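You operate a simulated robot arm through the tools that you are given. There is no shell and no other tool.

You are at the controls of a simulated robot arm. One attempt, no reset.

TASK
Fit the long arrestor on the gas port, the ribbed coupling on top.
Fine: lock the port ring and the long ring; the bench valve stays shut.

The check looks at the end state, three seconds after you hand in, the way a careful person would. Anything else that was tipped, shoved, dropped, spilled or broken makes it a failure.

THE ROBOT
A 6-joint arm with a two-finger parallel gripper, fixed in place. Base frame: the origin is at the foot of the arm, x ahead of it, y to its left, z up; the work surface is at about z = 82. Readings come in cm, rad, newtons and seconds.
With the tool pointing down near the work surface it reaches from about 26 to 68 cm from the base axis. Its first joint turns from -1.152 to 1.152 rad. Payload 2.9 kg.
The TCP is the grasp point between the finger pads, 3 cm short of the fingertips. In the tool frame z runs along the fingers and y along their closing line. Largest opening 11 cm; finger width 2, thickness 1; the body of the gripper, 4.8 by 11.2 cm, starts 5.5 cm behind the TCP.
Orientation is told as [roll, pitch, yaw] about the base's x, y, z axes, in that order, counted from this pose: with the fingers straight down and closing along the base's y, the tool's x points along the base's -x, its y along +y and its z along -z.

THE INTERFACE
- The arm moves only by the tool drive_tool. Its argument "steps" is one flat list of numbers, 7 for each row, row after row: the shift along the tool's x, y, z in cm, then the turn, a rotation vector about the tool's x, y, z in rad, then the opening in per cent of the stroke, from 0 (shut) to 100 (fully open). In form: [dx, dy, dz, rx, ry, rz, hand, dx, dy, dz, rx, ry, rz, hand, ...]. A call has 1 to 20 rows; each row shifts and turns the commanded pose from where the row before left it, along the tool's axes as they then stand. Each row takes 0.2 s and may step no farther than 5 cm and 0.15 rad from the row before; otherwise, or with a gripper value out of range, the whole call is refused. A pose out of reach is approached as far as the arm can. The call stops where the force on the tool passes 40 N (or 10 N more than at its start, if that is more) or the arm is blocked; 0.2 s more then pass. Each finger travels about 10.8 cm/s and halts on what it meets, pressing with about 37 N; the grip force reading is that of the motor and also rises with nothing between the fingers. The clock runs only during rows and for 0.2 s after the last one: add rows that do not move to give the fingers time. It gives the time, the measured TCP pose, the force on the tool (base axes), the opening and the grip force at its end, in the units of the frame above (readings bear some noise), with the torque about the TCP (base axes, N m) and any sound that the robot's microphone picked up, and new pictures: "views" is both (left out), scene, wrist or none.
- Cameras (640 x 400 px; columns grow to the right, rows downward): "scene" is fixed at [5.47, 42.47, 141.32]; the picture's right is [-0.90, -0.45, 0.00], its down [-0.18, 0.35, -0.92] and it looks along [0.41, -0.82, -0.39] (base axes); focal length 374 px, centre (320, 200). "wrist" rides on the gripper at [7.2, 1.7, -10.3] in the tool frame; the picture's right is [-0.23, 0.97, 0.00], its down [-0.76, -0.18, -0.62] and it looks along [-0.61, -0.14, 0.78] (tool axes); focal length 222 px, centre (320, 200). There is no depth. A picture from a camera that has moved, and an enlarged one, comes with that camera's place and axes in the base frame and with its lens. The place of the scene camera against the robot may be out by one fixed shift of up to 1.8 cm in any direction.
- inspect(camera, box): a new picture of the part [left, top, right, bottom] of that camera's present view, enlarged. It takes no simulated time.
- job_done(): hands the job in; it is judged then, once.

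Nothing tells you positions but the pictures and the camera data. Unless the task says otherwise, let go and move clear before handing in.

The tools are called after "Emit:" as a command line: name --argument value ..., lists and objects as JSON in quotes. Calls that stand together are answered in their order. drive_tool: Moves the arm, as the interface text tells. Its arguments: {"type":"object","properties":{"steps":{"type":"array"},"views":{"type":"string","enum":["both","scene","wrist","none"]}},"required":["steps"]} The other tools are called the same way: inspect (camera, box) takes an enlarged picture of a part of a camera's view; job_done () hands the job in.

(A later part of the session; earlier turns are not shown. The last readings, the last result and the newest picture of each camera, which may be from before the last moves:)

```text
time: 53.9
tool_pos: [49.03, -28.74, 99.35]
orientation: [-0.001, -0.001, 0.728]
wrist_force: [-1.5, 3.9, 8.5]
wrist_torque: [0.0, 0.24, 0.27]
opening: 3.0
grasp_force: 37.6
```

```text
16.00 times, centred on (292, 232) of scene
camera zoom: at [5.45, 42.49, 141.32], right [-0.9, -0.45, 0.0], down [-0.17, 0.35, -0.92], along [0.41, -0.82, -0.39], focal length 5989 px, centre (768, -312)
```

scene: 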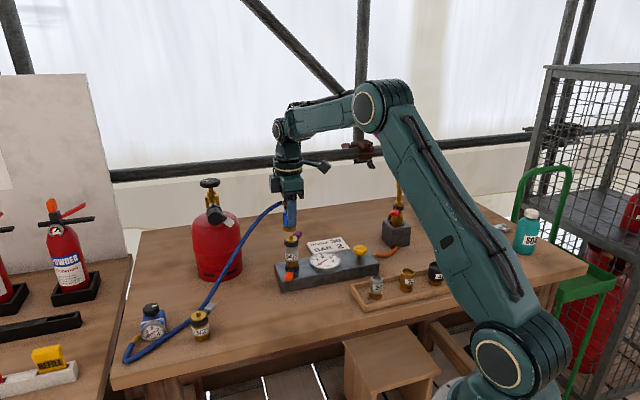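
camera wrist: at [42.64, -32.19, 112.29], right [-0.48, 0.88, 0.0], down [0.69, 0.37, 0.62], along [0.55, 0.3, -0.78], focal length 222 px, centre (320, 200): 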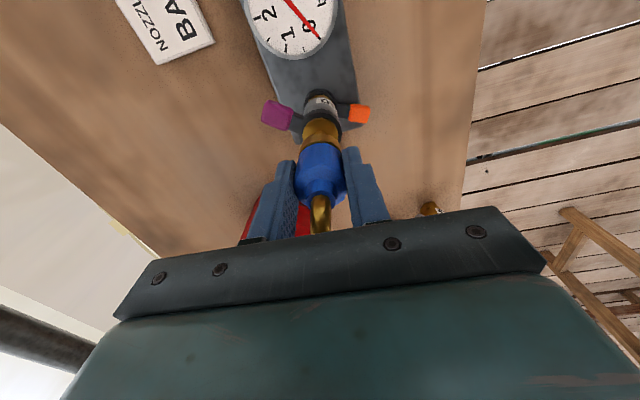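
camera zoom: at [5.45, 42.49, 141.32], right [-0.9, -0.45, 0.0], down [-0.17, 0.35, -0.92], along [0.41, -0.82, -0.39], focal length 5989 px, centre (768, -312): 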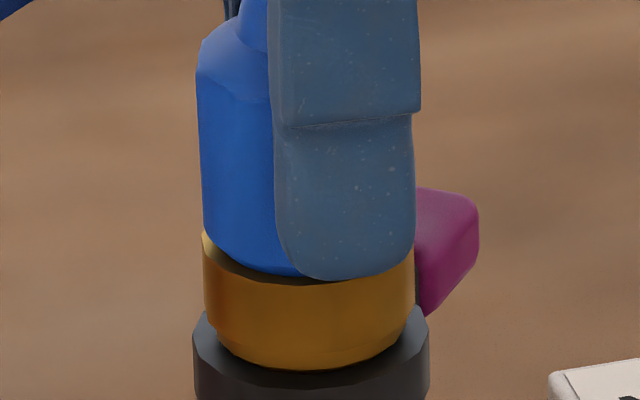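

The coupling is in contact at 8.5 N. One more slight press to ensure it is fully home.

Emit:
drive_tool --steps '[-0.02, 0.03, 0.1, 0, 0, 0, 20, 0, 0, 0, 0, 0, 0, 20]' --views "both"

Emit:
inspect --camera "scene" --box '[262, 200, 332, 270]'

Emit:
inspect --camera "wrist" --box '[260, 80, 380, 180]'

```text
time: 54.5
tool_pos: [48.84, -28.8, 99.42]
orientation: [-0.004, -0.001, 0.728]
wrist_force: [-2.0, 4.1, 22.4]
wrist_torque: [0.04, 0.38, 0.47]
opening: 3.0
grasp_force: 36.9
camera wrist: at [42.37, -32.32, 109.69], right [-0.48, 0.88, 0.0], down [0.69, 0.37, 0.62], along [0.55, 0.3, -0.78], focal length 222 px, centre (320, 200)
```

scene: 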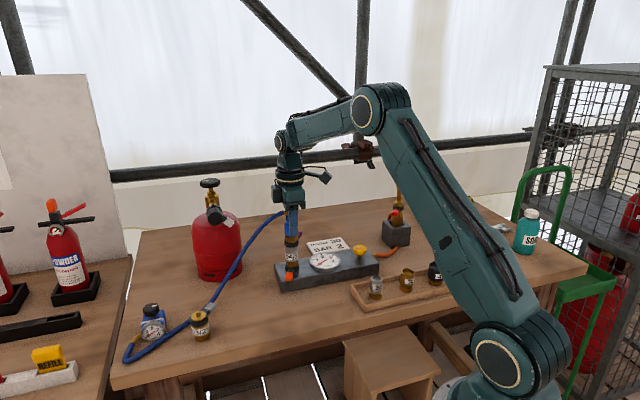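
wrist: 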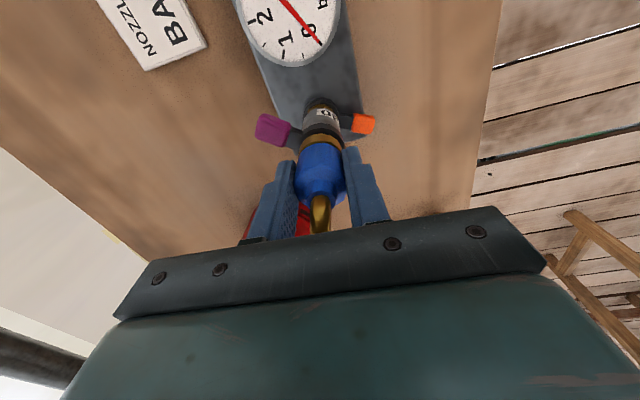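

```text
5.71 times, centred on (297, 235) of scene
camera zoom: at [5.43, 42.5, 141.31], right [-0.9, -0.45, 0.0], down [-0.17, 0.35, -0.92], along [0.41, -0.82, -0.39], focal length 2139 px, centre (451, 0)
```

zoom: 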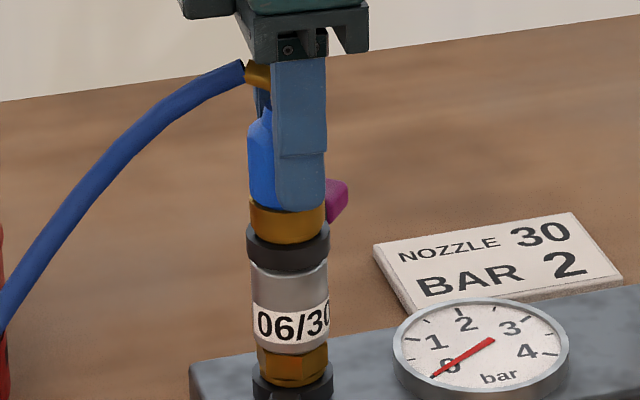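

```text
4.00 times, centred on (320, 130) of wrist
camera zoom: at [42.37, -32.32, 109.69], right [-0.48, 0.88, 0.0], down [0.69, 0.37, 0.62], along [0.55, 0.3, -0.78], focal length 888 px, centre (320, 480)
```

zoom: 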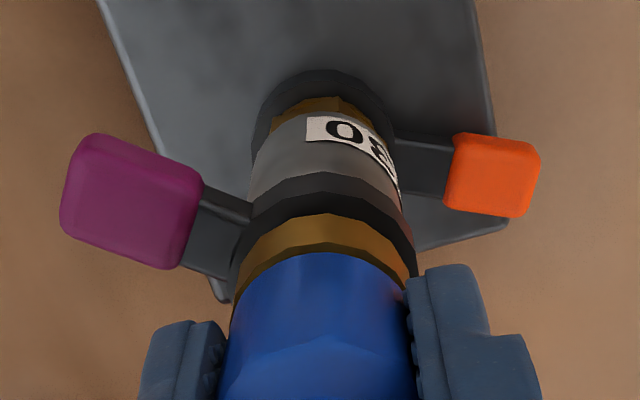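

Fully seated at 22 N with the stack upright. I'll relieve the press and open the fingers, then check it stands on its own.

Emit:
drive_tool --steps '[0, 0, -0.15, 0, 0, 0, 20, 0, 0, 0, 0, 0, 0, 20]' --views "none"

Emit:
drive_tool --steps '[0, 0, 0, 0, 0, 0, 32, 0, 0, 0, 0, 0, 0, 45, 0, 0, 0, 0, 0, 0, 55, 0, 0, 0, 0, 0, 0, 55]' --views "both"

Emit:
inspect --camera "scene" --box '[262, 200, 332, 270]'

Emit:
inspect --camera "wrist" --box '[230, 80, 410, 240]'

```text
time: 55.1
tool_pos: [48.98, -28.75, 99.44]
orientation: [-0.002, -0.001, 0.727]
wrist_force: [0.9, -0.9, 16.0]
wrist_torque: [-0.1, -0.05, 0.39]
opening: 2.98
grasp_force: 36.9
```

```text
time: 56.1
tool_pos: [48.98, -28.82, 99.26]
orientation: [0.003, 0.0, 0.726]
wrist_force: [0.2, 0.3, -0.1]
wrist_torque: [-0.01, 0.03, 0.01]
opening: 6.04
grasp_force: 0.1
camera wrist: at [42.39, -32.31, 109.66], right [-0.48, 0.88, 0.0], down [0.69, 0.37, 0.62], along [0.55, 0.3, -0.78], focal length 222 px, centre (320, 200)
```

scene: 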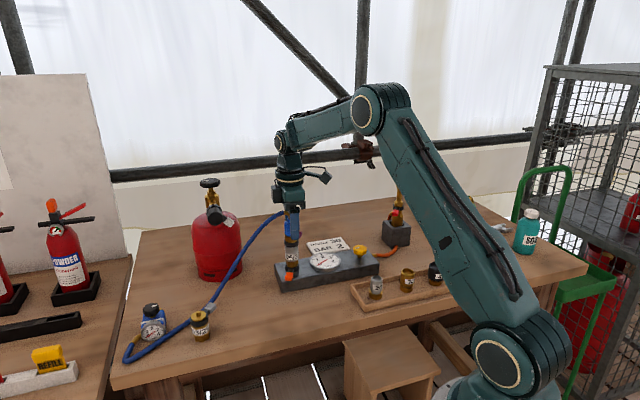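
wrist: 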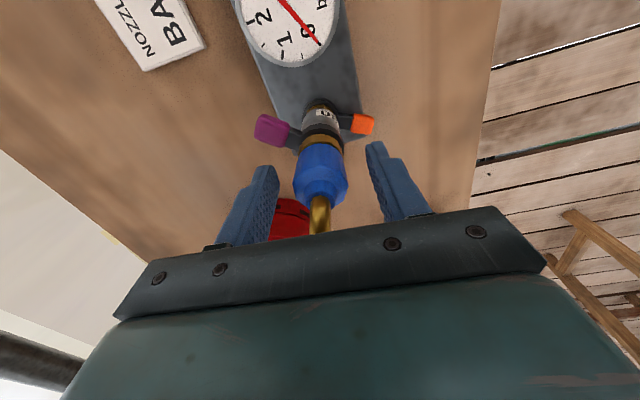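

```text
5.71 times, centred on (297, 235) of scene
camera zoom: at [5.47, 42.47, 141.32], right [-0.9, -0.45, 0.0], down [-0.18, 0.35, -0.92], along [0.41, -0.82, -0.39], focal length 2139 px, centre (451, 0)
```

zoom: 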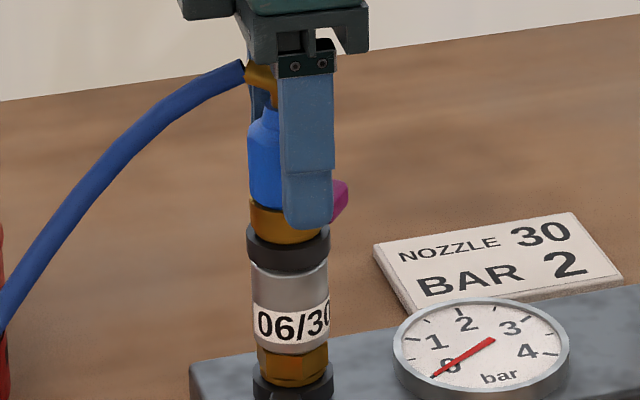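

```text
2.50 times, centred on (320, 160) of wrist
camera zoom: at [42.39, -32.31, 109.66], right [-0.48, 0.88, 0.0], down [0.69, 0.37, 0.62], along [0.55, 0.3, -0.78], focal length 555 px, centre (320, 300)
```

zoom: 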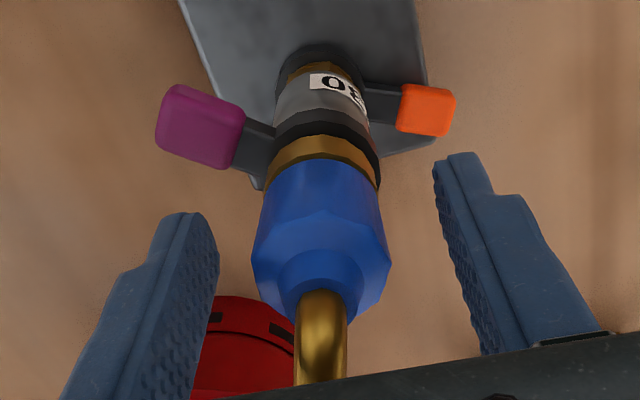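

The coupling stands seated on its own. I'll lift straight up clear of the elbow and hose, and take a view from above.

Emit:
drive_tool --steps '[0, 0, -2, 0, 0, 0, 55, 0, 0, -3, 0, 0, 0, 55, 0, 0, -3, 0, 0, 0, 55, 0, 0, -3, 0, 0, 0, 55, 0, 0, -1, 0, 0, 0, 55, 0, 0, 0, 0, 0, 0, 55]' --views "both"

Emit:
inspect --camera "scene" --box '[262, 200, 332, 290]'

Emit:
inspect --camera "wrist" --box '[220, 60, 420, 210]'

```text
time: 57.5
tool_pos: [49.0, -28.89, 111.43]
orientation: [-0.001, 0.001, 0.727]
wrist_force: [0.3, -0.1, 0.9]
wrist_torque: [-0.02, 0.02, 0.01]
opening: 6.06
grasp_force: 0.1
camera wrist: at [42.41, -32.39, 121.67], right [-0.48, 0.88, 0.0], down [0.69, 0.37, 0.62], along [0.55, 0.3, -0.78], focal length 222 px, centre (320, 200)
```

scene: 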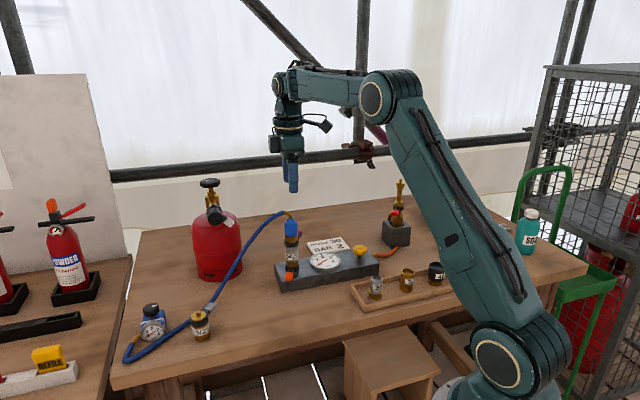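
wrist: 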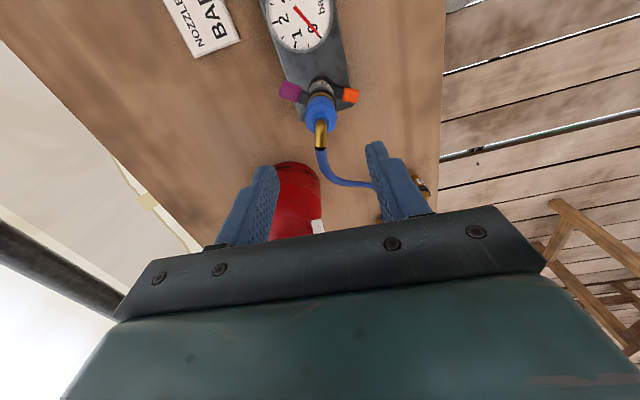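

```text
4.44 times, centred on (297, 245) of scene
camera zoom: at [5.47, 42.47, 141.32], right [-0.9, -0.45, 0.0], down [-0.18, 0.35, -0.92], along [0.41, -0.82, -0.39], focal length 1664 px, centre (422, 0)
```

zoom: 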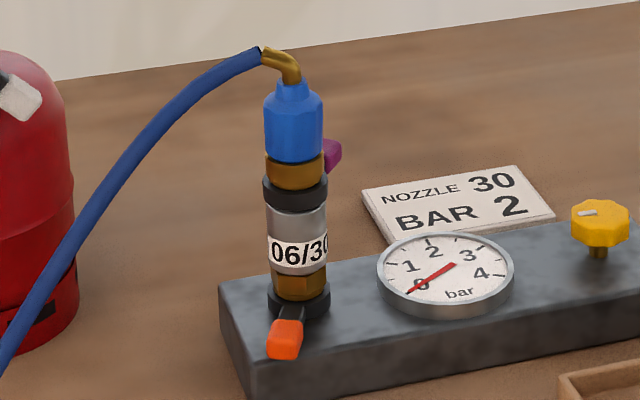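

```text
2.67 times, centred on (320, 135) of wrist
camera zoom: at [42.41, -32.39, 121.67], right [-0.48, 0.88, 0.0], down [0.69, 0.37, 0.62], along [0.55, 0.3, -0.78], focal length 592 px, centre (320, 373)
```

zoom: 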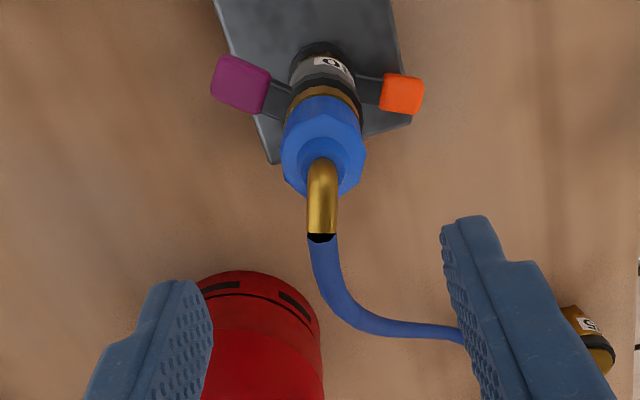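

The stack stands straight: arrestor on port, blue coupling on top, hose slack. Next the long ring: its purple tab points about -84°. I'll close the fingers, turn and tilt the tool outward a little, and come down on the tab's clockwise side.

Emit:
drive_tool --steps '[0, 0, 0, 0, 0, 0.146, 30, 0, 0, 0, 0, 0, 0.146, 0, 0, 0, 0, 0, 0, 0.146, 0, 0, 0, 0, 0, 0, 0.146, 0, 0, 0, 0, 0, 0, 0.146, 0, 0, 0, 0, 0, 0, 0.146, 0, 0, 0, 0, 0, 0, 0.146, 0, 0, 0, 0, 0, 0, 0.146, 0, 0, 0, 0, 0, 0, 0.146, 0, 0, 0, 0, 0, 0, 0.146, 0, 0, 0, 0, 0, 0, 0.146, 0, 0, 0, 0, 0, 0, 0.146, 0, 0, 0, 0, 0, 0, 0.146, 0, 0, 0, 0, 0, 0, 0.146, 0, 0, 0, 0, 0, 0, 0.146, 0, 0, 0, 0, 0, 0.1, 0, 0, 0, 0, 0, 0, 0.1, 0, 0, 0, 0, 0, 0, 0, 0, 0]' --views "both"

```text
time: 61.3
tool_pos: [48.56, -30.24, 111.33]
orientation: [-0.063, 0.105, -1.47]
wrist_force: [-0.2, 0.4, 0.1]
wrist_torque: [-0.02, 0.0, -0.02]
opening: 0.0
grasp_force: 37.5
out of reach, approached as far as the arm can: row 16, 17
camera wrist: at [50.14, -23.82, 122.22], right [0.99, -0.12, -0.08], down [-0.05, -0.83, 0.55], along [-0.14, -0.54, -0.83], focal length 222 px, centre (320, 200)
```

scene: 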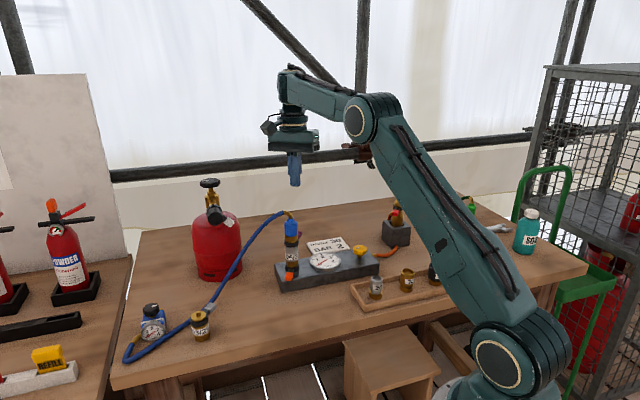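
wrist: 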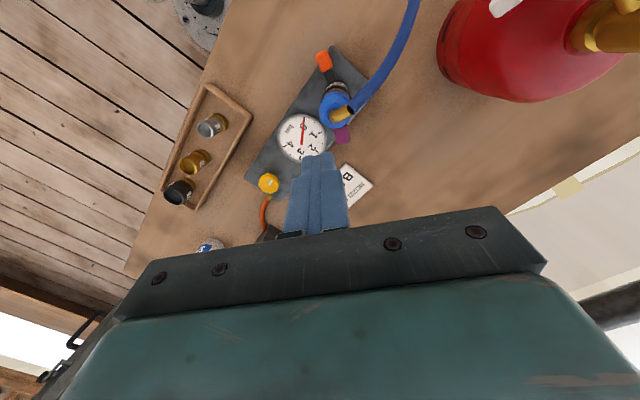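

The arm cannot hold that outward tilt at this height, so I'll undo the tilt and instead turn the tool the other way round (camera to the far side) and keep it upright with its long side along x, which keeps the palm clear of elbow and hose.

Emit:
drive_tool --steps '[0, 0, 0, 0, -0.1, 0, 0, 0, 0, 0, 0, -0.1, 0, 0, 0, 0, 0, 0, 0, 0, 0]' --views "none"

Emit:
drive_tool --steps '[0, 0, 0, 0, 0, -0.145, 0, 0, 0, 0, 0, 0, -0.145, 0, 0, 0, 0, 0, 0, -0.145, 0, 0, 0, 0, 0, 0, -0.145, 0, 0, 0, 0, 0, 0, -0.145, 0, 0, 0, 0, 0, 0, -0.145, 0, 0, 0, 0, 0, 0, -0.145, 0, 0, 0, 0, 0, 0, -0.145, 0, 0, 0, 0, 0, 0, -0.145, 0, 0, 0, 0, 0, 0, -0.145, 0, 0, 0, 0, 0, 0, -0.145, 0, 0, 0, 0, 0, 0, -0.145, 0, 0, 0, 0, 0, 0, -0.145, 0, 0, 0, 0, 0, 0, -0.145, 0, 0, 0, 0, 0, 0, -0.145, 0, 0, 0, 0, 0, 0, -0.145, 0, 0, 0, 0, 0, 0, -0.145, 0, 0, 0, 0, 0, 0, -0.145, 0, 0, 0, 0, 0, 0, -0.145, 0, 0, 0, 0, 0, 0, -0.145, 0]' --views "both"

```text
time: 62.1
tool_pos: [49.05, -28.79, 111.42]
orientation: [-0.001, 0.0, -1.462]
wrist_force: [0.1, 0.1, 0.9]
wrist_torque: [0.0, 0.01, -0.01]
opening: 0.0
grasp_force: 36.7
```

```text
time: 66.3
tool_pos: [49.14, -28.83, 111.37]
orientation: [0.006, -0.001, 1.438]
wrist_force: [-0.3, 0.5, -1.2]
wrist_torque: [0.0, 0.03, -0.01]
opening: 0.01
grasp_force: 37.3
camera wrist: at [46.44, -35.8, 121.74], right [-0.94, 0.35, 0.01], down [0.28, 0.73, 0.62], along [0.22, 0.58, -0.78], focal length 222 px, centre (320, 200)
```

scene: 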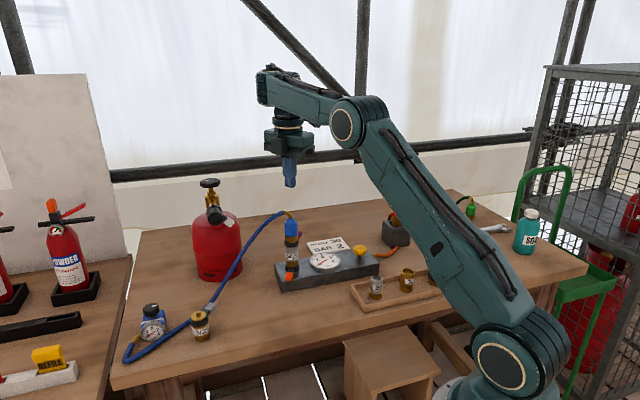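
wrist: 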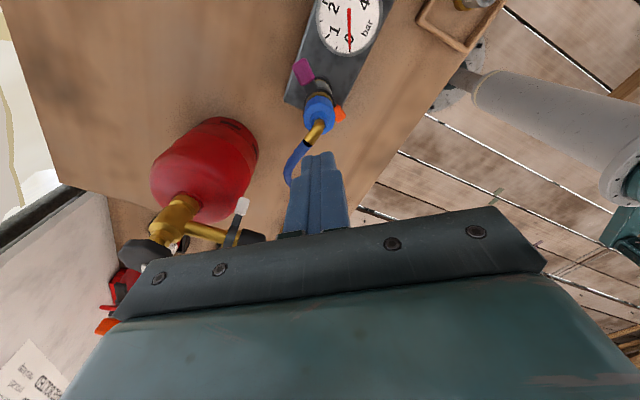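

The tool is now turned with the camera on the far side. I'll finish the turn, move beyond the purple tab's clockwise side (47.2, -33.6) and descend partway.

Emit:
drive_tool --steps '[0, 0, 0, 0, 0, -0.133, 0, 2.4, 1.0, 0, 0, 0, 0, 0, 2.4, 1.0, 0, 0, 0, 0, 0, 0, 0, 3.4, 0, 0, 0, 0, 0, 0, 3.4, 0, 0, 0, 0, 0, 0, 3.4, 0, 0, 0, 0, 0, 0, 0, 0, 0, 0, 0]' --views "both"

Emit:
inspect --camera "wrist" --box '[220, 60, 420, 230]'

Emit:
inspect --camera "scene" --box '[250, 190, 350, 290]'

```text
time: 67.9
tool_pos: [48.99, -35.95, 107.26]
orientation: [0.03, 0.021, 1.571]
wrist_force: [-0.5, 0.3, 0.5]
wrist_torque: [0.02, 0.01, -0.01]
opening: 0.0
grasp_force: 36.9
out of reach, approached as far as the arm can: row 1, 4, 5, 6
camera wrist: at [47.6, -42.92, 117.79], right [-0.97, 0.23, 0.03], down [0.2, 0.78, 0.6], along [0.12, 0.59, -0.8], focal length 222 px, centre (320, 200)
```

scene: 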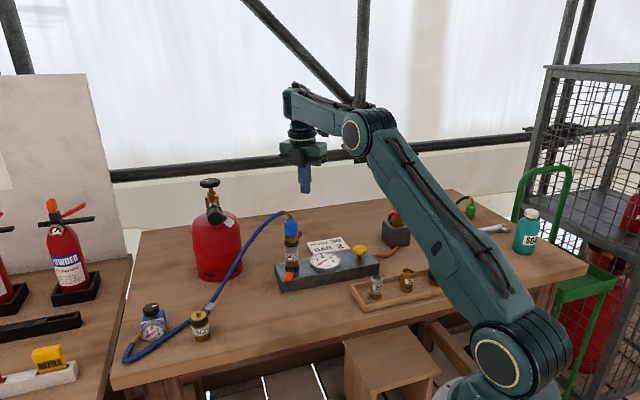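
wrist: 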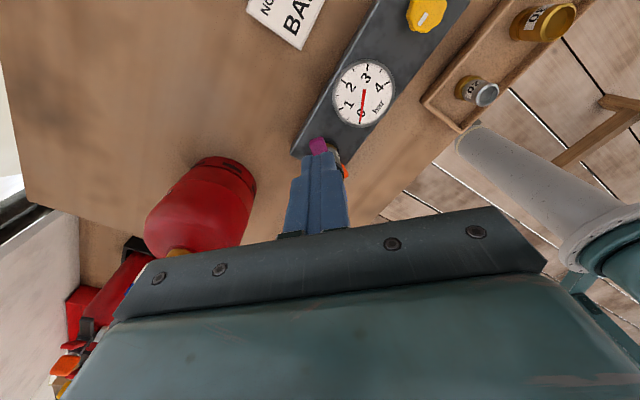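

```text
2.35 times, centred on (320, 145) of wrist
camera zoom: at [47.6, -42.92, 117.79], right [-0.97, 0.23, 0.03], down [0.2, 0.78, 0.6], along [0.12, 0.59, -0.8], focal length 523 px, centre (320, 329)
```

zoom: 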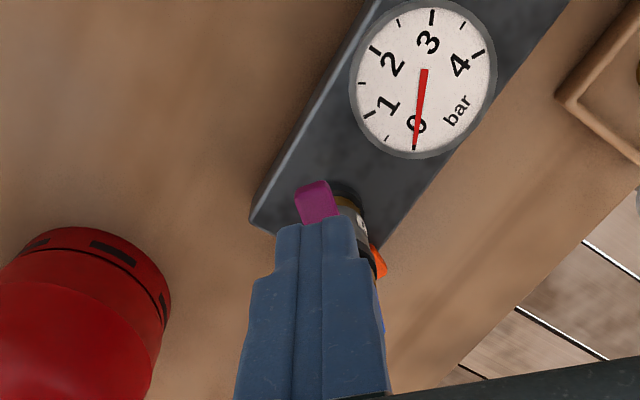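

```text
4.00 times, centred on (300, 240) of scene
camera zoom: at [5.47, 42.47, 141.32], right [-0.9, -0.45, 0.0], down [-0.18, 0.35, -0.92], along [0.41, -0.82, -0.39], focal length 1497 px, centre (400, 40)
```

zoom: 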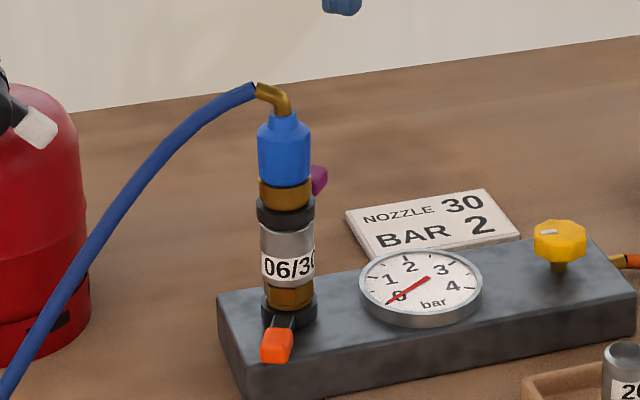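

With this wrist orientation the arm hits a joint limit, so I'll raise, turn back the other way to yaw -1.57 (palm long side along x, camera above the hose with about 2 cm to spare) and use that instead.

Emit:
drive_tool --steps '[0, 0, -3, 0, 0, 0.145, 0, 0, 0, -3, 0, 0, 0.145, 0, 0, 0, -3, 0, 0, 0.145, 0, 0, 0, 0, 0, 0, 0.145, 0, 0, 0, 0, 0, 0, 0.145, 0]' --views "none"

Emit:
drive_tool --steps '[0, 0, 0, 0, 0, 0.145, 0, 0, 0, 0, 0, 0, 0.145, 0, 0, 0, 0, 0, 0, 0.145, 0, 0, 0, 0, 0, 0, 0.145, 0, 0, 0, 0, 0, 0, 0.145, 0, 0, 0, 0, 0, 0, 0.145, 0, 0, 0, 0, 0, 0, 0.145, 0, 0, 0, 0, 0, 0, 0.145, 0, 0, 0, 0, 0, 0, 0.145, 0, 0, 0, 0, 0, 0, 0.145, 0, 0, 0, 0, 0, 0, 0.145, 0, 0, 0, 0, 0, 0, 0.145, 0, 0, 0, 0, 0, 0, 0.145, 0, 0, 0, 0, 0, 0, 0.145, 0, 0, 0, 0, 0, 0, 0.145, 0, 0, 0, 0, 0, 0, 0.145, 0, 0, 0, 0, 0, 0, 0.1, 0, 0, 0, 0, 0, 0, 0, 0]' --views "both"

```text
time: 69.1
tool_pos: [48.98, -35.87, 116.34]
orientation: [0.001, 0.001, 0.84]
wrist_force: [-0.9, 0.0, -0.5]
wrist_torque: [0.03, 0.0, 0.05]
opening: 0.01
grasp_force: 37.1
```

```text
time: 72.9
tool_pos: [49.03, -35.82, 116.28]
orientation: [0.0, 0.001, -1.579]
wrist_force: [-0.7, 0.2, -1.0]
wrist_torque: [-0.03, 0.01, -0.02]
opening: 0.01
grasp_force: 37.0
camera wrist: at [50.7, -28.62, 126.57], right [0.97, -0.23, 0.0], down [-0.18, -0.76, 0.62], along [-0.15, -0.61, -0.78], focal length 222 px, centre (320, 200)
```

scene: 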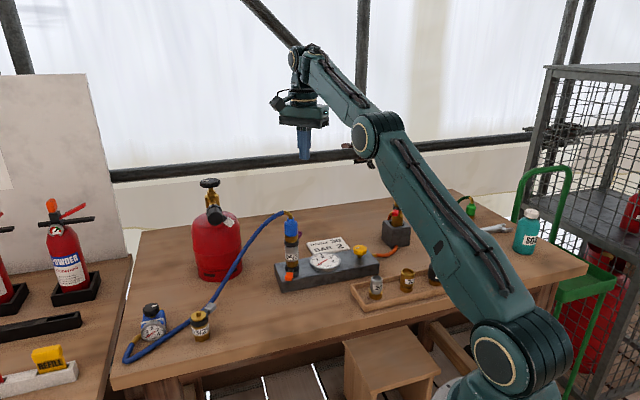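
wrist: 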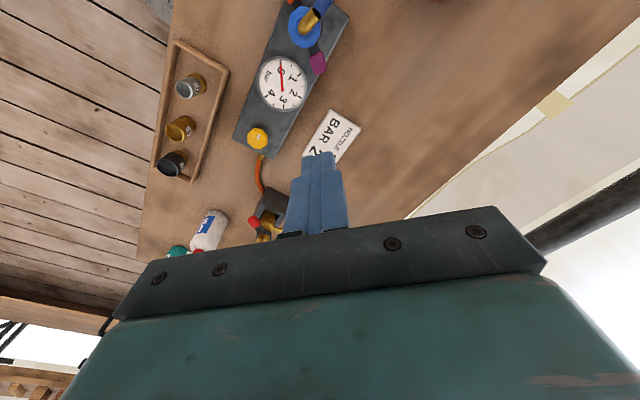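

Pose is good at yaw -1.58. I'll move over to the clockwise side of the purple tab and descend partway to check clearances.

Emit:
drive_tool --steps '[1.1, -0.95, 1, 0, 0, 0, 0, 1.1, -0.95, 2, 0, 0, 0, 0, 0, 0, 4, 0, 0, 0, 0, 0, 0, 4, 0, 0, 0, 0, 0, 0, 4, 0, 0, 0, 0, 0, 0, 0, 0, 0, 0, 0]' --views "both"

Emit:
inspect --camera "wrist" --box '[220, 40, 420, 230]'

Emit:
inspect --camera "scene" --box '[250, 180, 350, 280]'

```text
time: 74.3
tool_pos: [47.13, -33.61, 101.13]
orientation: [0.0, 0.0, -1.575]
wrist_force: [0.3, -0.3, -1.1]
wrist_torque: [0.04, -0.02, 0.0]
opening: 0.0
grasp_force: 37.1
camera wrist: at [48.87, -26.35, 111.43], right [0.97, -0.23, 0.0], down [-0.18, -0.76, 0.62], along [-0.14, -0.61, -0.78], focal length 222 px, centre (320, 200)
```

scene: 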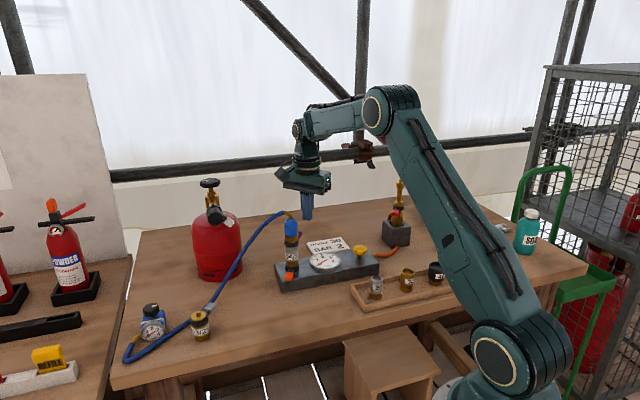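
wrist: 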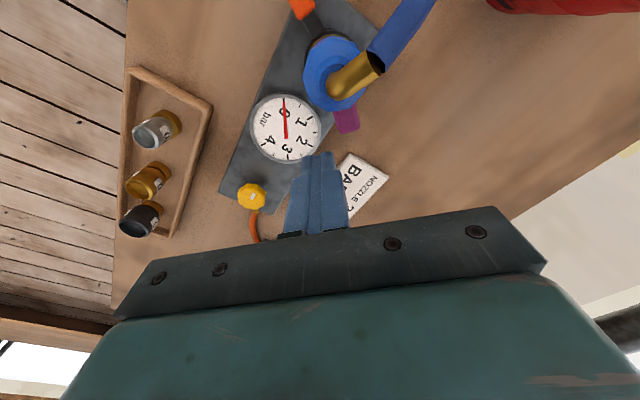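

```text
2.11 times, centred on (320, 135) of wrist
camera zoom: at [48.87, -26.35, 111.43], right [0.97, -0.23, 0.0], down [-0.18, -0.76, 0.62], along [-0.14, -0.61, -0.78], focal length 468 px, centre (320, 337)
```

zoom: 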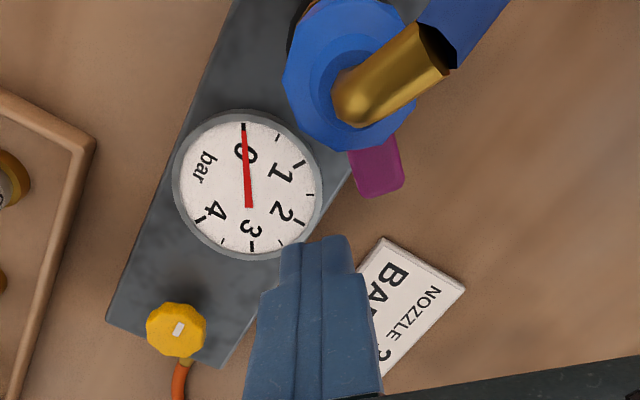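

```text
4.00 times, centred on (300, 230) of scene
camera zoom: at [5.47, 42.47, 141.32], right [-0.9, -0.45, 0.0], down [-0.18, 0.35, -0.92], along [0.41, -0.82, -0.39], focal length 1497 px, centre (400, 80)
```

zoom: 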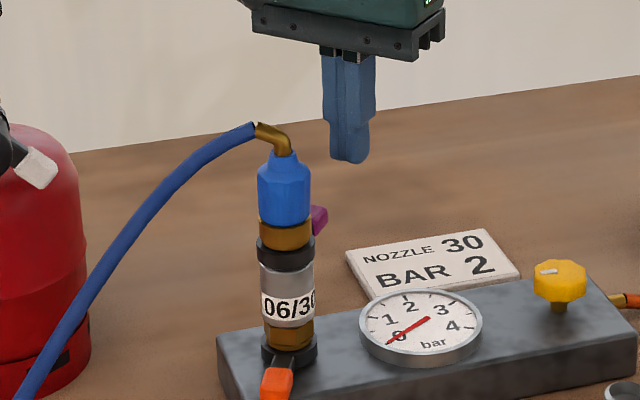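

Clearances look good. Lowering the closed fingers to the tab's level.

Emit:
drive_tool --steps '[0, 0, 2, 0, 0, 0, 0, 0, 0, 1.5, 0, 0, 0, 0, 0, 0, 0.75, 0, 0, 0, 0, 0, 0, 0, 0, 0, 0, 0]' --views "both"

Emit:
inspect --camera "wrist" --box '[260, 80, 420, 230]'

Emit:
inspect --camera "scene" --box '[262, 190, 342, 260]'

```text
time: 75.3
tool_pos: [47.05, -33.5, 96.96]
orientation: [-0.001, 0.001, -1.576]
wrist_force: [1.2, 0.2, 0.3]
wrist_torque: [0.02, 0.05, 0.0]
opening: 0.0
grasp_force: 37.1
camera wrist: at [48.81, -26.34, 107.26], right [0.97, -0.23, 0.0], down [-0.18, -0.76, 0.62], along [-0.15, -0.61, -0.78], focal length 222 px, centre (320, 200)
```

scene: 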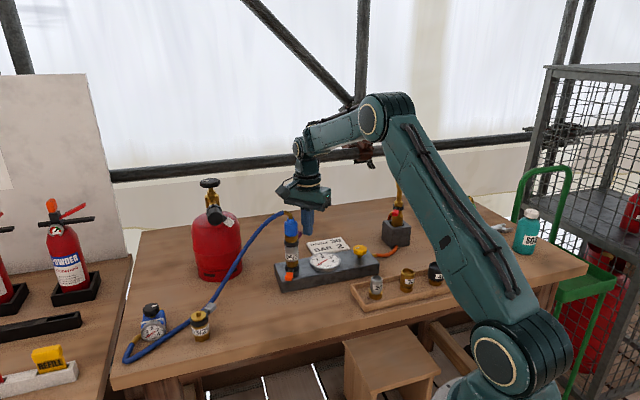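
wrist: 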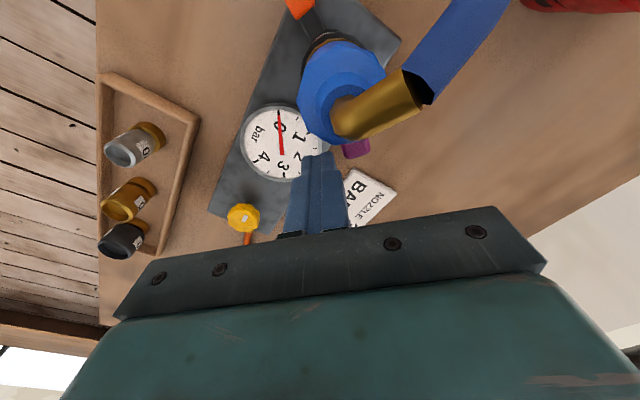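

```text
2.67 times, centred on (340, 155) of wrist
camera zoom: at [48.81, -26.34, 107.26], right [0.97, -0.23, 0.0], down [-0.18, -0.76, 0.62], along [-0.15, -0.61, -0.78], focal length 592 px, centre (267, 320)
```

zoom: 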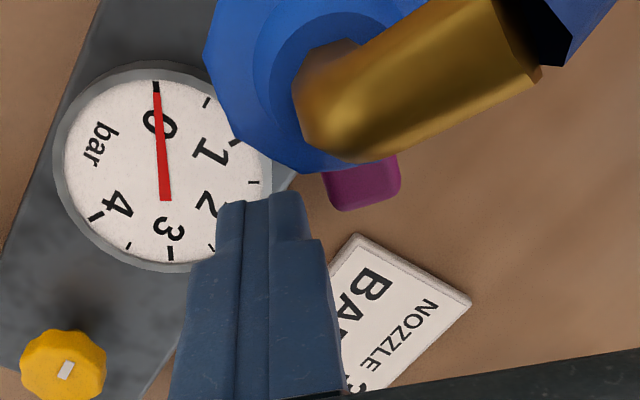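

```text
5.71 times, centred on (302, 225) of scene
camera zoom: at [5.47, 42.47, 141.32], right [-0.9, -0.45, 0.0], down [-0.18, 0.35, -0.92], along [0.41, -0.82, -0.39], focal length 2139 px, centre (423, 57)
```

zoom: 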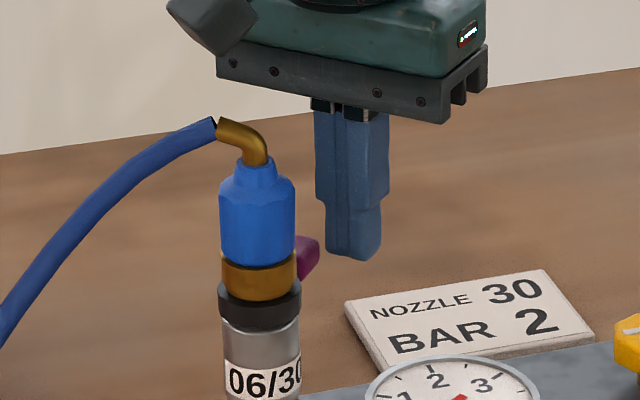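

The fingertip is level with the purple tab on its clockwise side. I'll lower 0.35 cm more for good overlap and start a gentle counter-clockwise push.

Emit:
drive_tool --steps '[0, 0, 0.35, 0, 0, 0, 0, -0.07, 0.44, 0, 0, 0, 0, 0, -0.07, 0.44, 0, 0, 0, 0, 0, -0.06, 0.44, 0, 0, 0, 0, 0, 0.08, 0.42, 0, 0, 0, 0, 0, 0.09, 0.42, 0, 0, 0, 0, 0]' --views "both"

Emit:
inspect --camera "wrist" --box '[260, 80, 420, 230]'

Emit:
inspect --camera "scene" --box '[262, 190, 342, 260]'

```text
time: 76.7
tool_pos: [49.3, -33.73, 96.68]
orientation: [-0.003, 0.001, -1.577]
wrist_force: [-1.2, -0.5, -0.1]
wrist_torque: [0.03, -0.01, -0.04]
opening: 0.0
grasp_force: 36.5
camera wrist: at [50.97, -26.4, 106.97], right [0.97, -0.23, 0.0], down [-0.18, -0.76, 0.62], along [-0.15, -0.61, -0.78], focal length 222 px, centre (320, 200)
```

scene: 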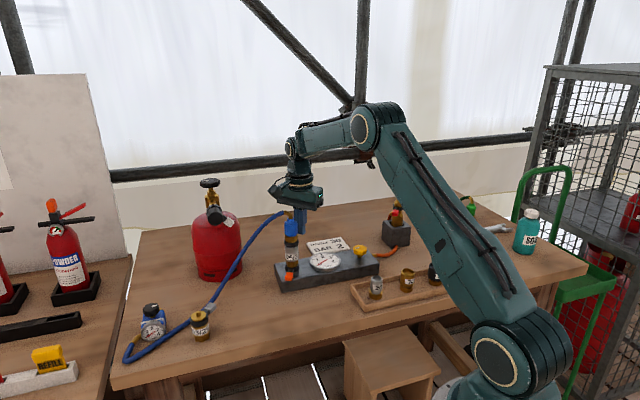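
wrist: 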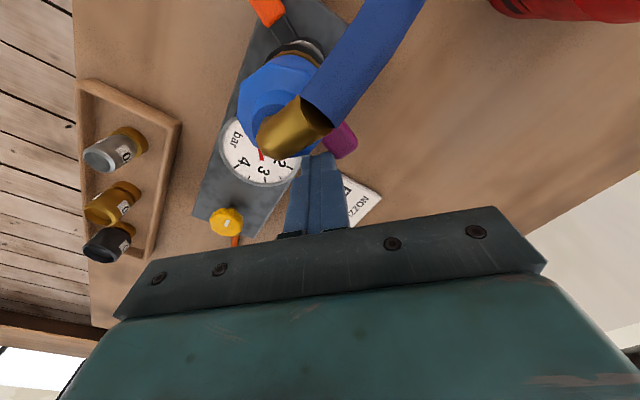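

```text
2.67 times, centred on (340, 155) of wrist
camera zoom: at [50.97, -26.4, 106.97], right [0.97, -0.23, 0.0], down [-0.18, -0.76, 0.62], along [-0.15, -0.61, -0.78], focal length 592 px, centre (267, 320)
```

zoom: 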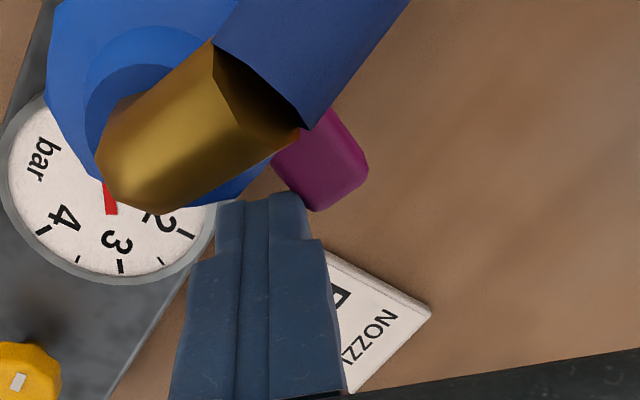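

```text
5.71 times, centred on (302, 225) of scene
camera zoom: at [5.47, 42.47, 141.32], right [-0.9, -0.45, 0.0], down [-0.18, 0.35, -0.92], along [0.41, -0.82, -0.39], focal length 2139 px, centre (423, 57)
```

zoom: 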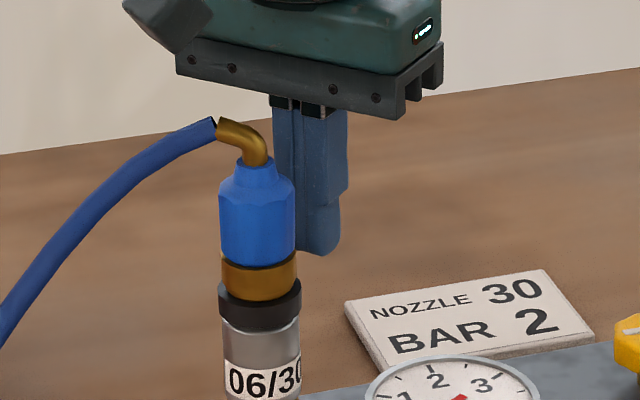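

The purple ring turns freely counter-clockwise (now about -60°). Continuing along the arc.

Emit:
drive_tool --steps '[0.2, 0.42, 0, 0, 0, 0, 0, 0.22, 0.42, 0, 0, 0, 0, 0, 0.24, 0.42, 0, 0, 0, 0, 0, 0.3, 0.39, 0, 0, 0, 0, 0, 0.33, 0.39, 0, 0, 0, 0, 0]' --views "both"

Emit:
inspect --camera "wrist" --box '[260, 80, 420, 230]'

Emit:
inspect --camera "scene" --box '[252, 190, 332, 260]'

```text
time: 77.9
tool_pos: [51.32, -32.37, 96.64]
orientation: [-0.002, 0.001, -1.575]
wrist_force: [0.4, -0.1, 0.5]
wrist_torque: [-0.03, 0.01, 0.0]
opening: 0.0
grasp_force: 36.6
camera wrist: at [53.02, -25.17, 106.97], right [0.97, -0.23, 0.0], down [-0.18, -0.76, 0.62], along [-0.15, -0.61, -0.78], focal length 222 px, centre (320, 200)
```

scene: 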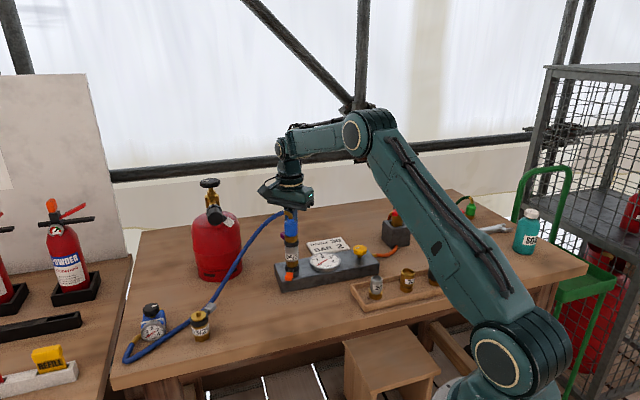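
wrist: 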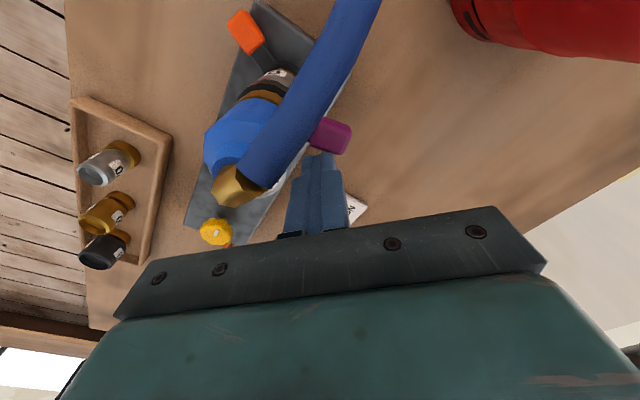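

```text
2.67 times, centred on (340, 155) of wrist
camera zoom: at [53.02, -25.17, 106.97], right [0.97, -0.23, 0.0], down [-0.18, -0.76, 0.62], along [-0.15, -0.61, -0.78], focal length 592 px, centre (267, 320)
```

zoom: 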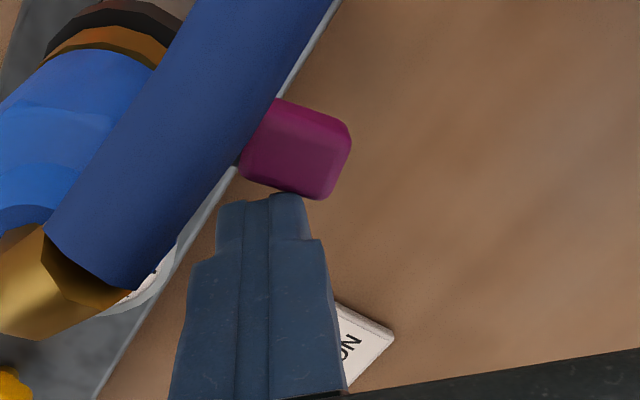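

```text
5.71 times, centred on (292, 225) of scene
camera zoom: at [5.47, 42.47, 141.32], right [-0.9, -0.45, 0.0], down [-0.18, 0.35, -0.92], along [0.41, -0.82, -0.39], focal length 2139 px, centre (480, 57)
```

zoom: 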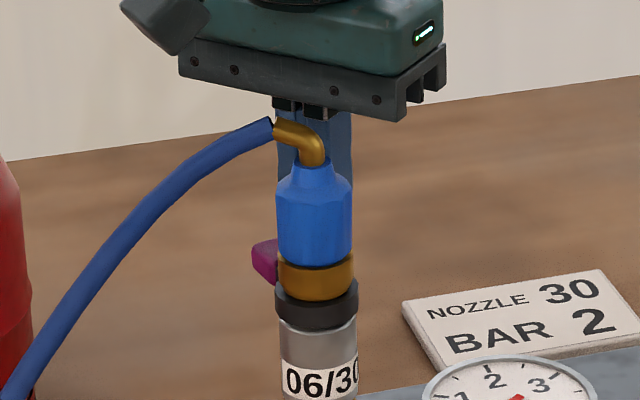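

The tab is now near -24°, about 59° turned. I'll continue in smaller steps toward the expected stop near -5°.

Emit:
drive_tool --steps '[0.36, 0.25, 0, 0, 0, 0, 0, 0.37, 0.24, 0, 0, 0, 0, 0, 0.37, 0.23, 0, 0, 0, 0, 0, 0, 0, 0, 0, 0, 0, 0]' --views "wrist"

Emit:
inspect --camera "wrist" --box '[260, 80, 420, 230]'

```text
time: 78.9
tool_pos: [51.93, -31.34, 96.65]
orientation: [0.0, 0.0, -1.577]
wrist_force: [0.7, 0.4, 0.2]
wrist_torque: [0.02, 0.0, 0.03]
opening: 0.0
grasp_force: 37.2
camera wrist: at [53.74, -24.06, 106.99], right [0.97, -0.23, 0.0], down [-0.18, -0.76, 0.62], along [-0.15, -0.61, -0.78], focal length 222 px, centre (320, 200)
```

wrist: 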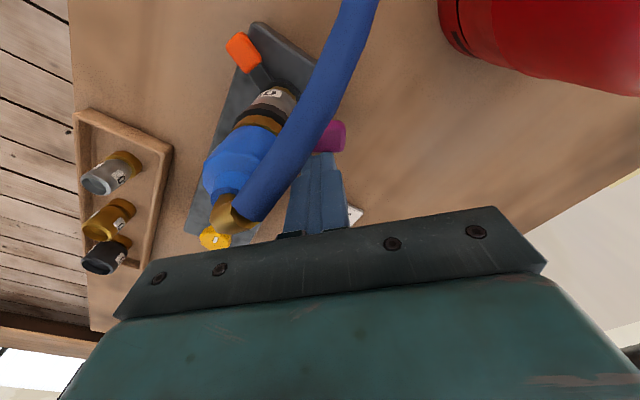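

```text
2.67 times, centred on (340, 155) of wrist
camera zoom: at [53.74, -24.06, 106.99], right [0.97, -0.23, 0.0], down [-0.18, -0.76, 0.62], along [-0.15, -0.61, -0.78], focal length 592 px, centre (267, 320)
```

zoom: 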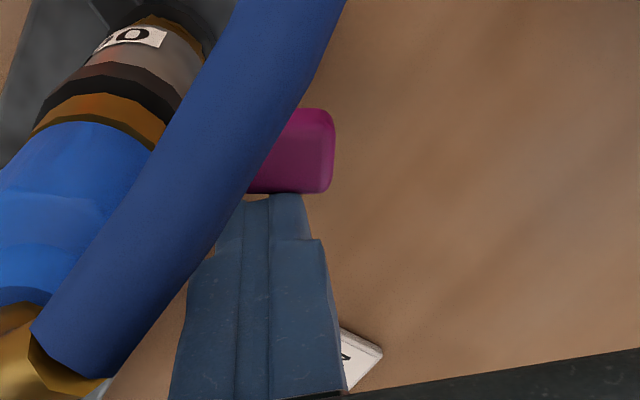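

Tab is near -8° and still free. I'll push on slowly in small steps until the stop is felt.

Emit:
drive_tool --steps '[0.2, 0.12, 0, 0, 0, 0, 0, 0.2, 0.12, 0, 0, 0, 0, 0, 0.2, 0.12, 0, 0, 0, 0, 0]' --views "wrist"

Emit:
inspect --camera "wrist" --box '[260, 80, 420, 230]'

```text
time: 79.7
tool_pos: [52.34, -30.71, 96.63]
orientation: [-0.001, 0.001, -1.577]
wrist_force: [-0.4, 0.9, -0.5]
wrist_torque: [0.0, -0.01, -0.04]
opening: 0.01
grasp_force: 36.9
camera wrist: at [54.11, -23.47, 106.96], right [0.97, -0.23, 0.0], down [-0.18, -0.76, 0.62], along [-0.15, -0.61, -0.78], focal length 222 px, centre (320, 200)
```

wrist: 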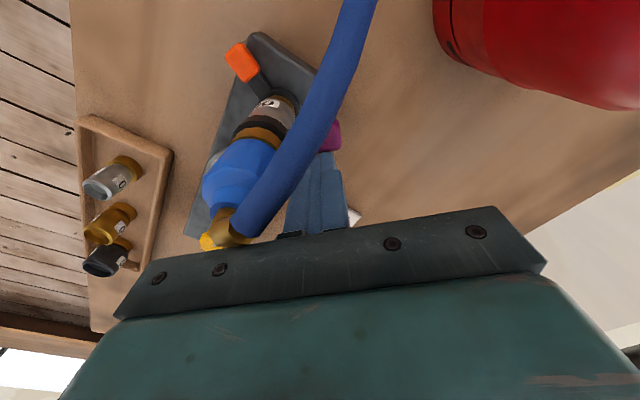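

```text
2.67 times, centred on (340, 155) of wrist
camera zoom: at [54.11, -23.47, 106.96], right [0.97, -0.23, 0.0], down [-0.18, -0.76, 0.62], along [-0.15, -0.61, -0.78], focal length 592 px, centre (267, 320)
```

zoom: 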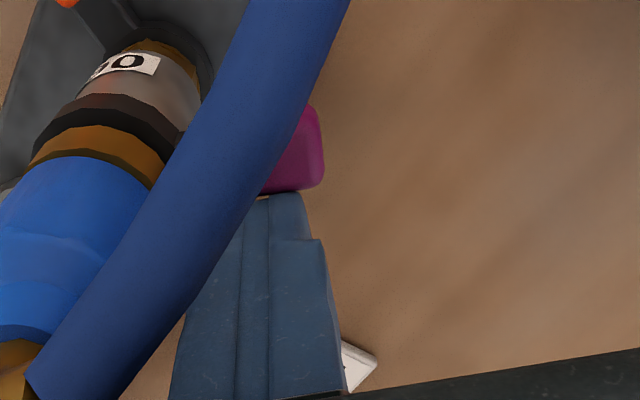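

No stop yet at about 0°, and the palm edge is getting close to the elbow. I'll back off slightly, rotate the tool so the palm swings away from the elbow, then resume the push.

Emit:
drive_tool --steps '[-0.6, 0, 0, 0, 0, 0, 0, 0, 0, 0, 0, 0, -0.123, 0, 0, 0, 0, 0, 0, -0.123, 0, 0, 0, 0, 0, 0, -0.123, 0, 0, 0, 0, 0, 0, -0.123, 0, 0, 0, 0, 0, 0, -0.123, 0, 0, 0, 0, 0, 0, 0, 0]' --views "both"

Emit:
inspect --camera "wrist" --box '[220, 60, 420, 240]'

Emit:
inspect --camera "scene" --box '[252, 190, 332, 260]'

```text
time: 81.3
tool_pos: [52.43, -31.26, 96.61]
orientation: [0.0, 0.002, -0.959]
wrist_force: [0.5, 0.4, 0.9]
wrist_torque: [-0.01, 0.04, -0.02]
opening: 0.01
grasp_force: 36.7
camera wrist: at [49.59, -24.42, 106.97], right [0.93, 0.37, 0.0], down [0.29, -0.73, 0.62], along [0.23, -0.58, -0.78], focal length 222 px, centre (320, 200)
```

scene: 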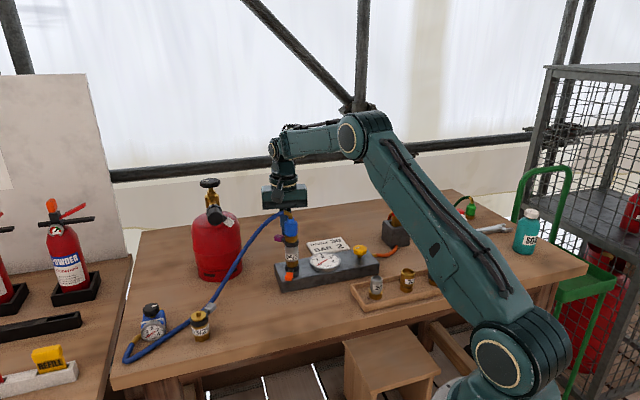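
wrist: 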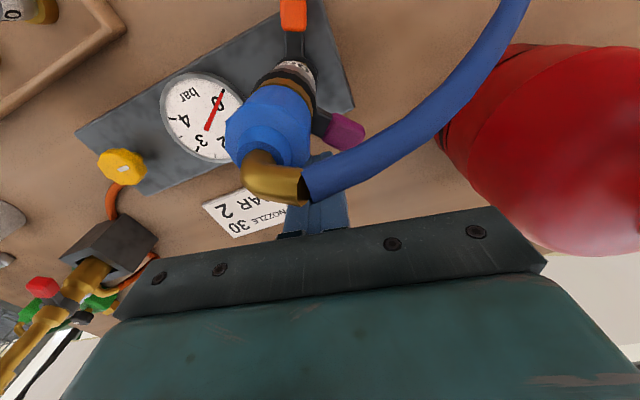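

```text
2.22 times, centred on (320, 150) of wrist
camera zoom: at [49.59, -24.42, 106.97], right [0.93, 0.37, 0.0], down [0.29, -0.73, 0.62], along [0.23, -0.58, -0.78], focal length 494 px, centre (320, 311)
```

zoom: 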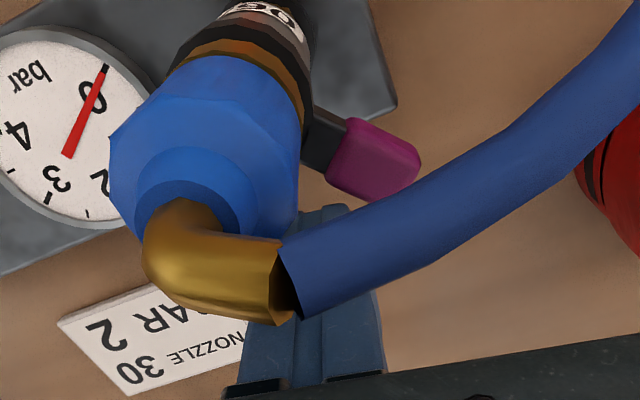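

```text
5.71 times, centred on (292, 225) of scene
camera zoom: at [5.47, 42.47, 141.32], right [-0.9, -0.45, 0.0], down [-0.18, 0.35, -0.92], along [0.41, -0.82, -0.39], focal length 2139 px, centre (480, 57)
```

zoom: 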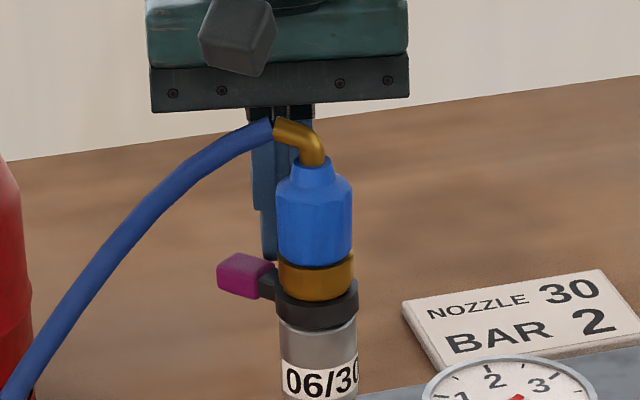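

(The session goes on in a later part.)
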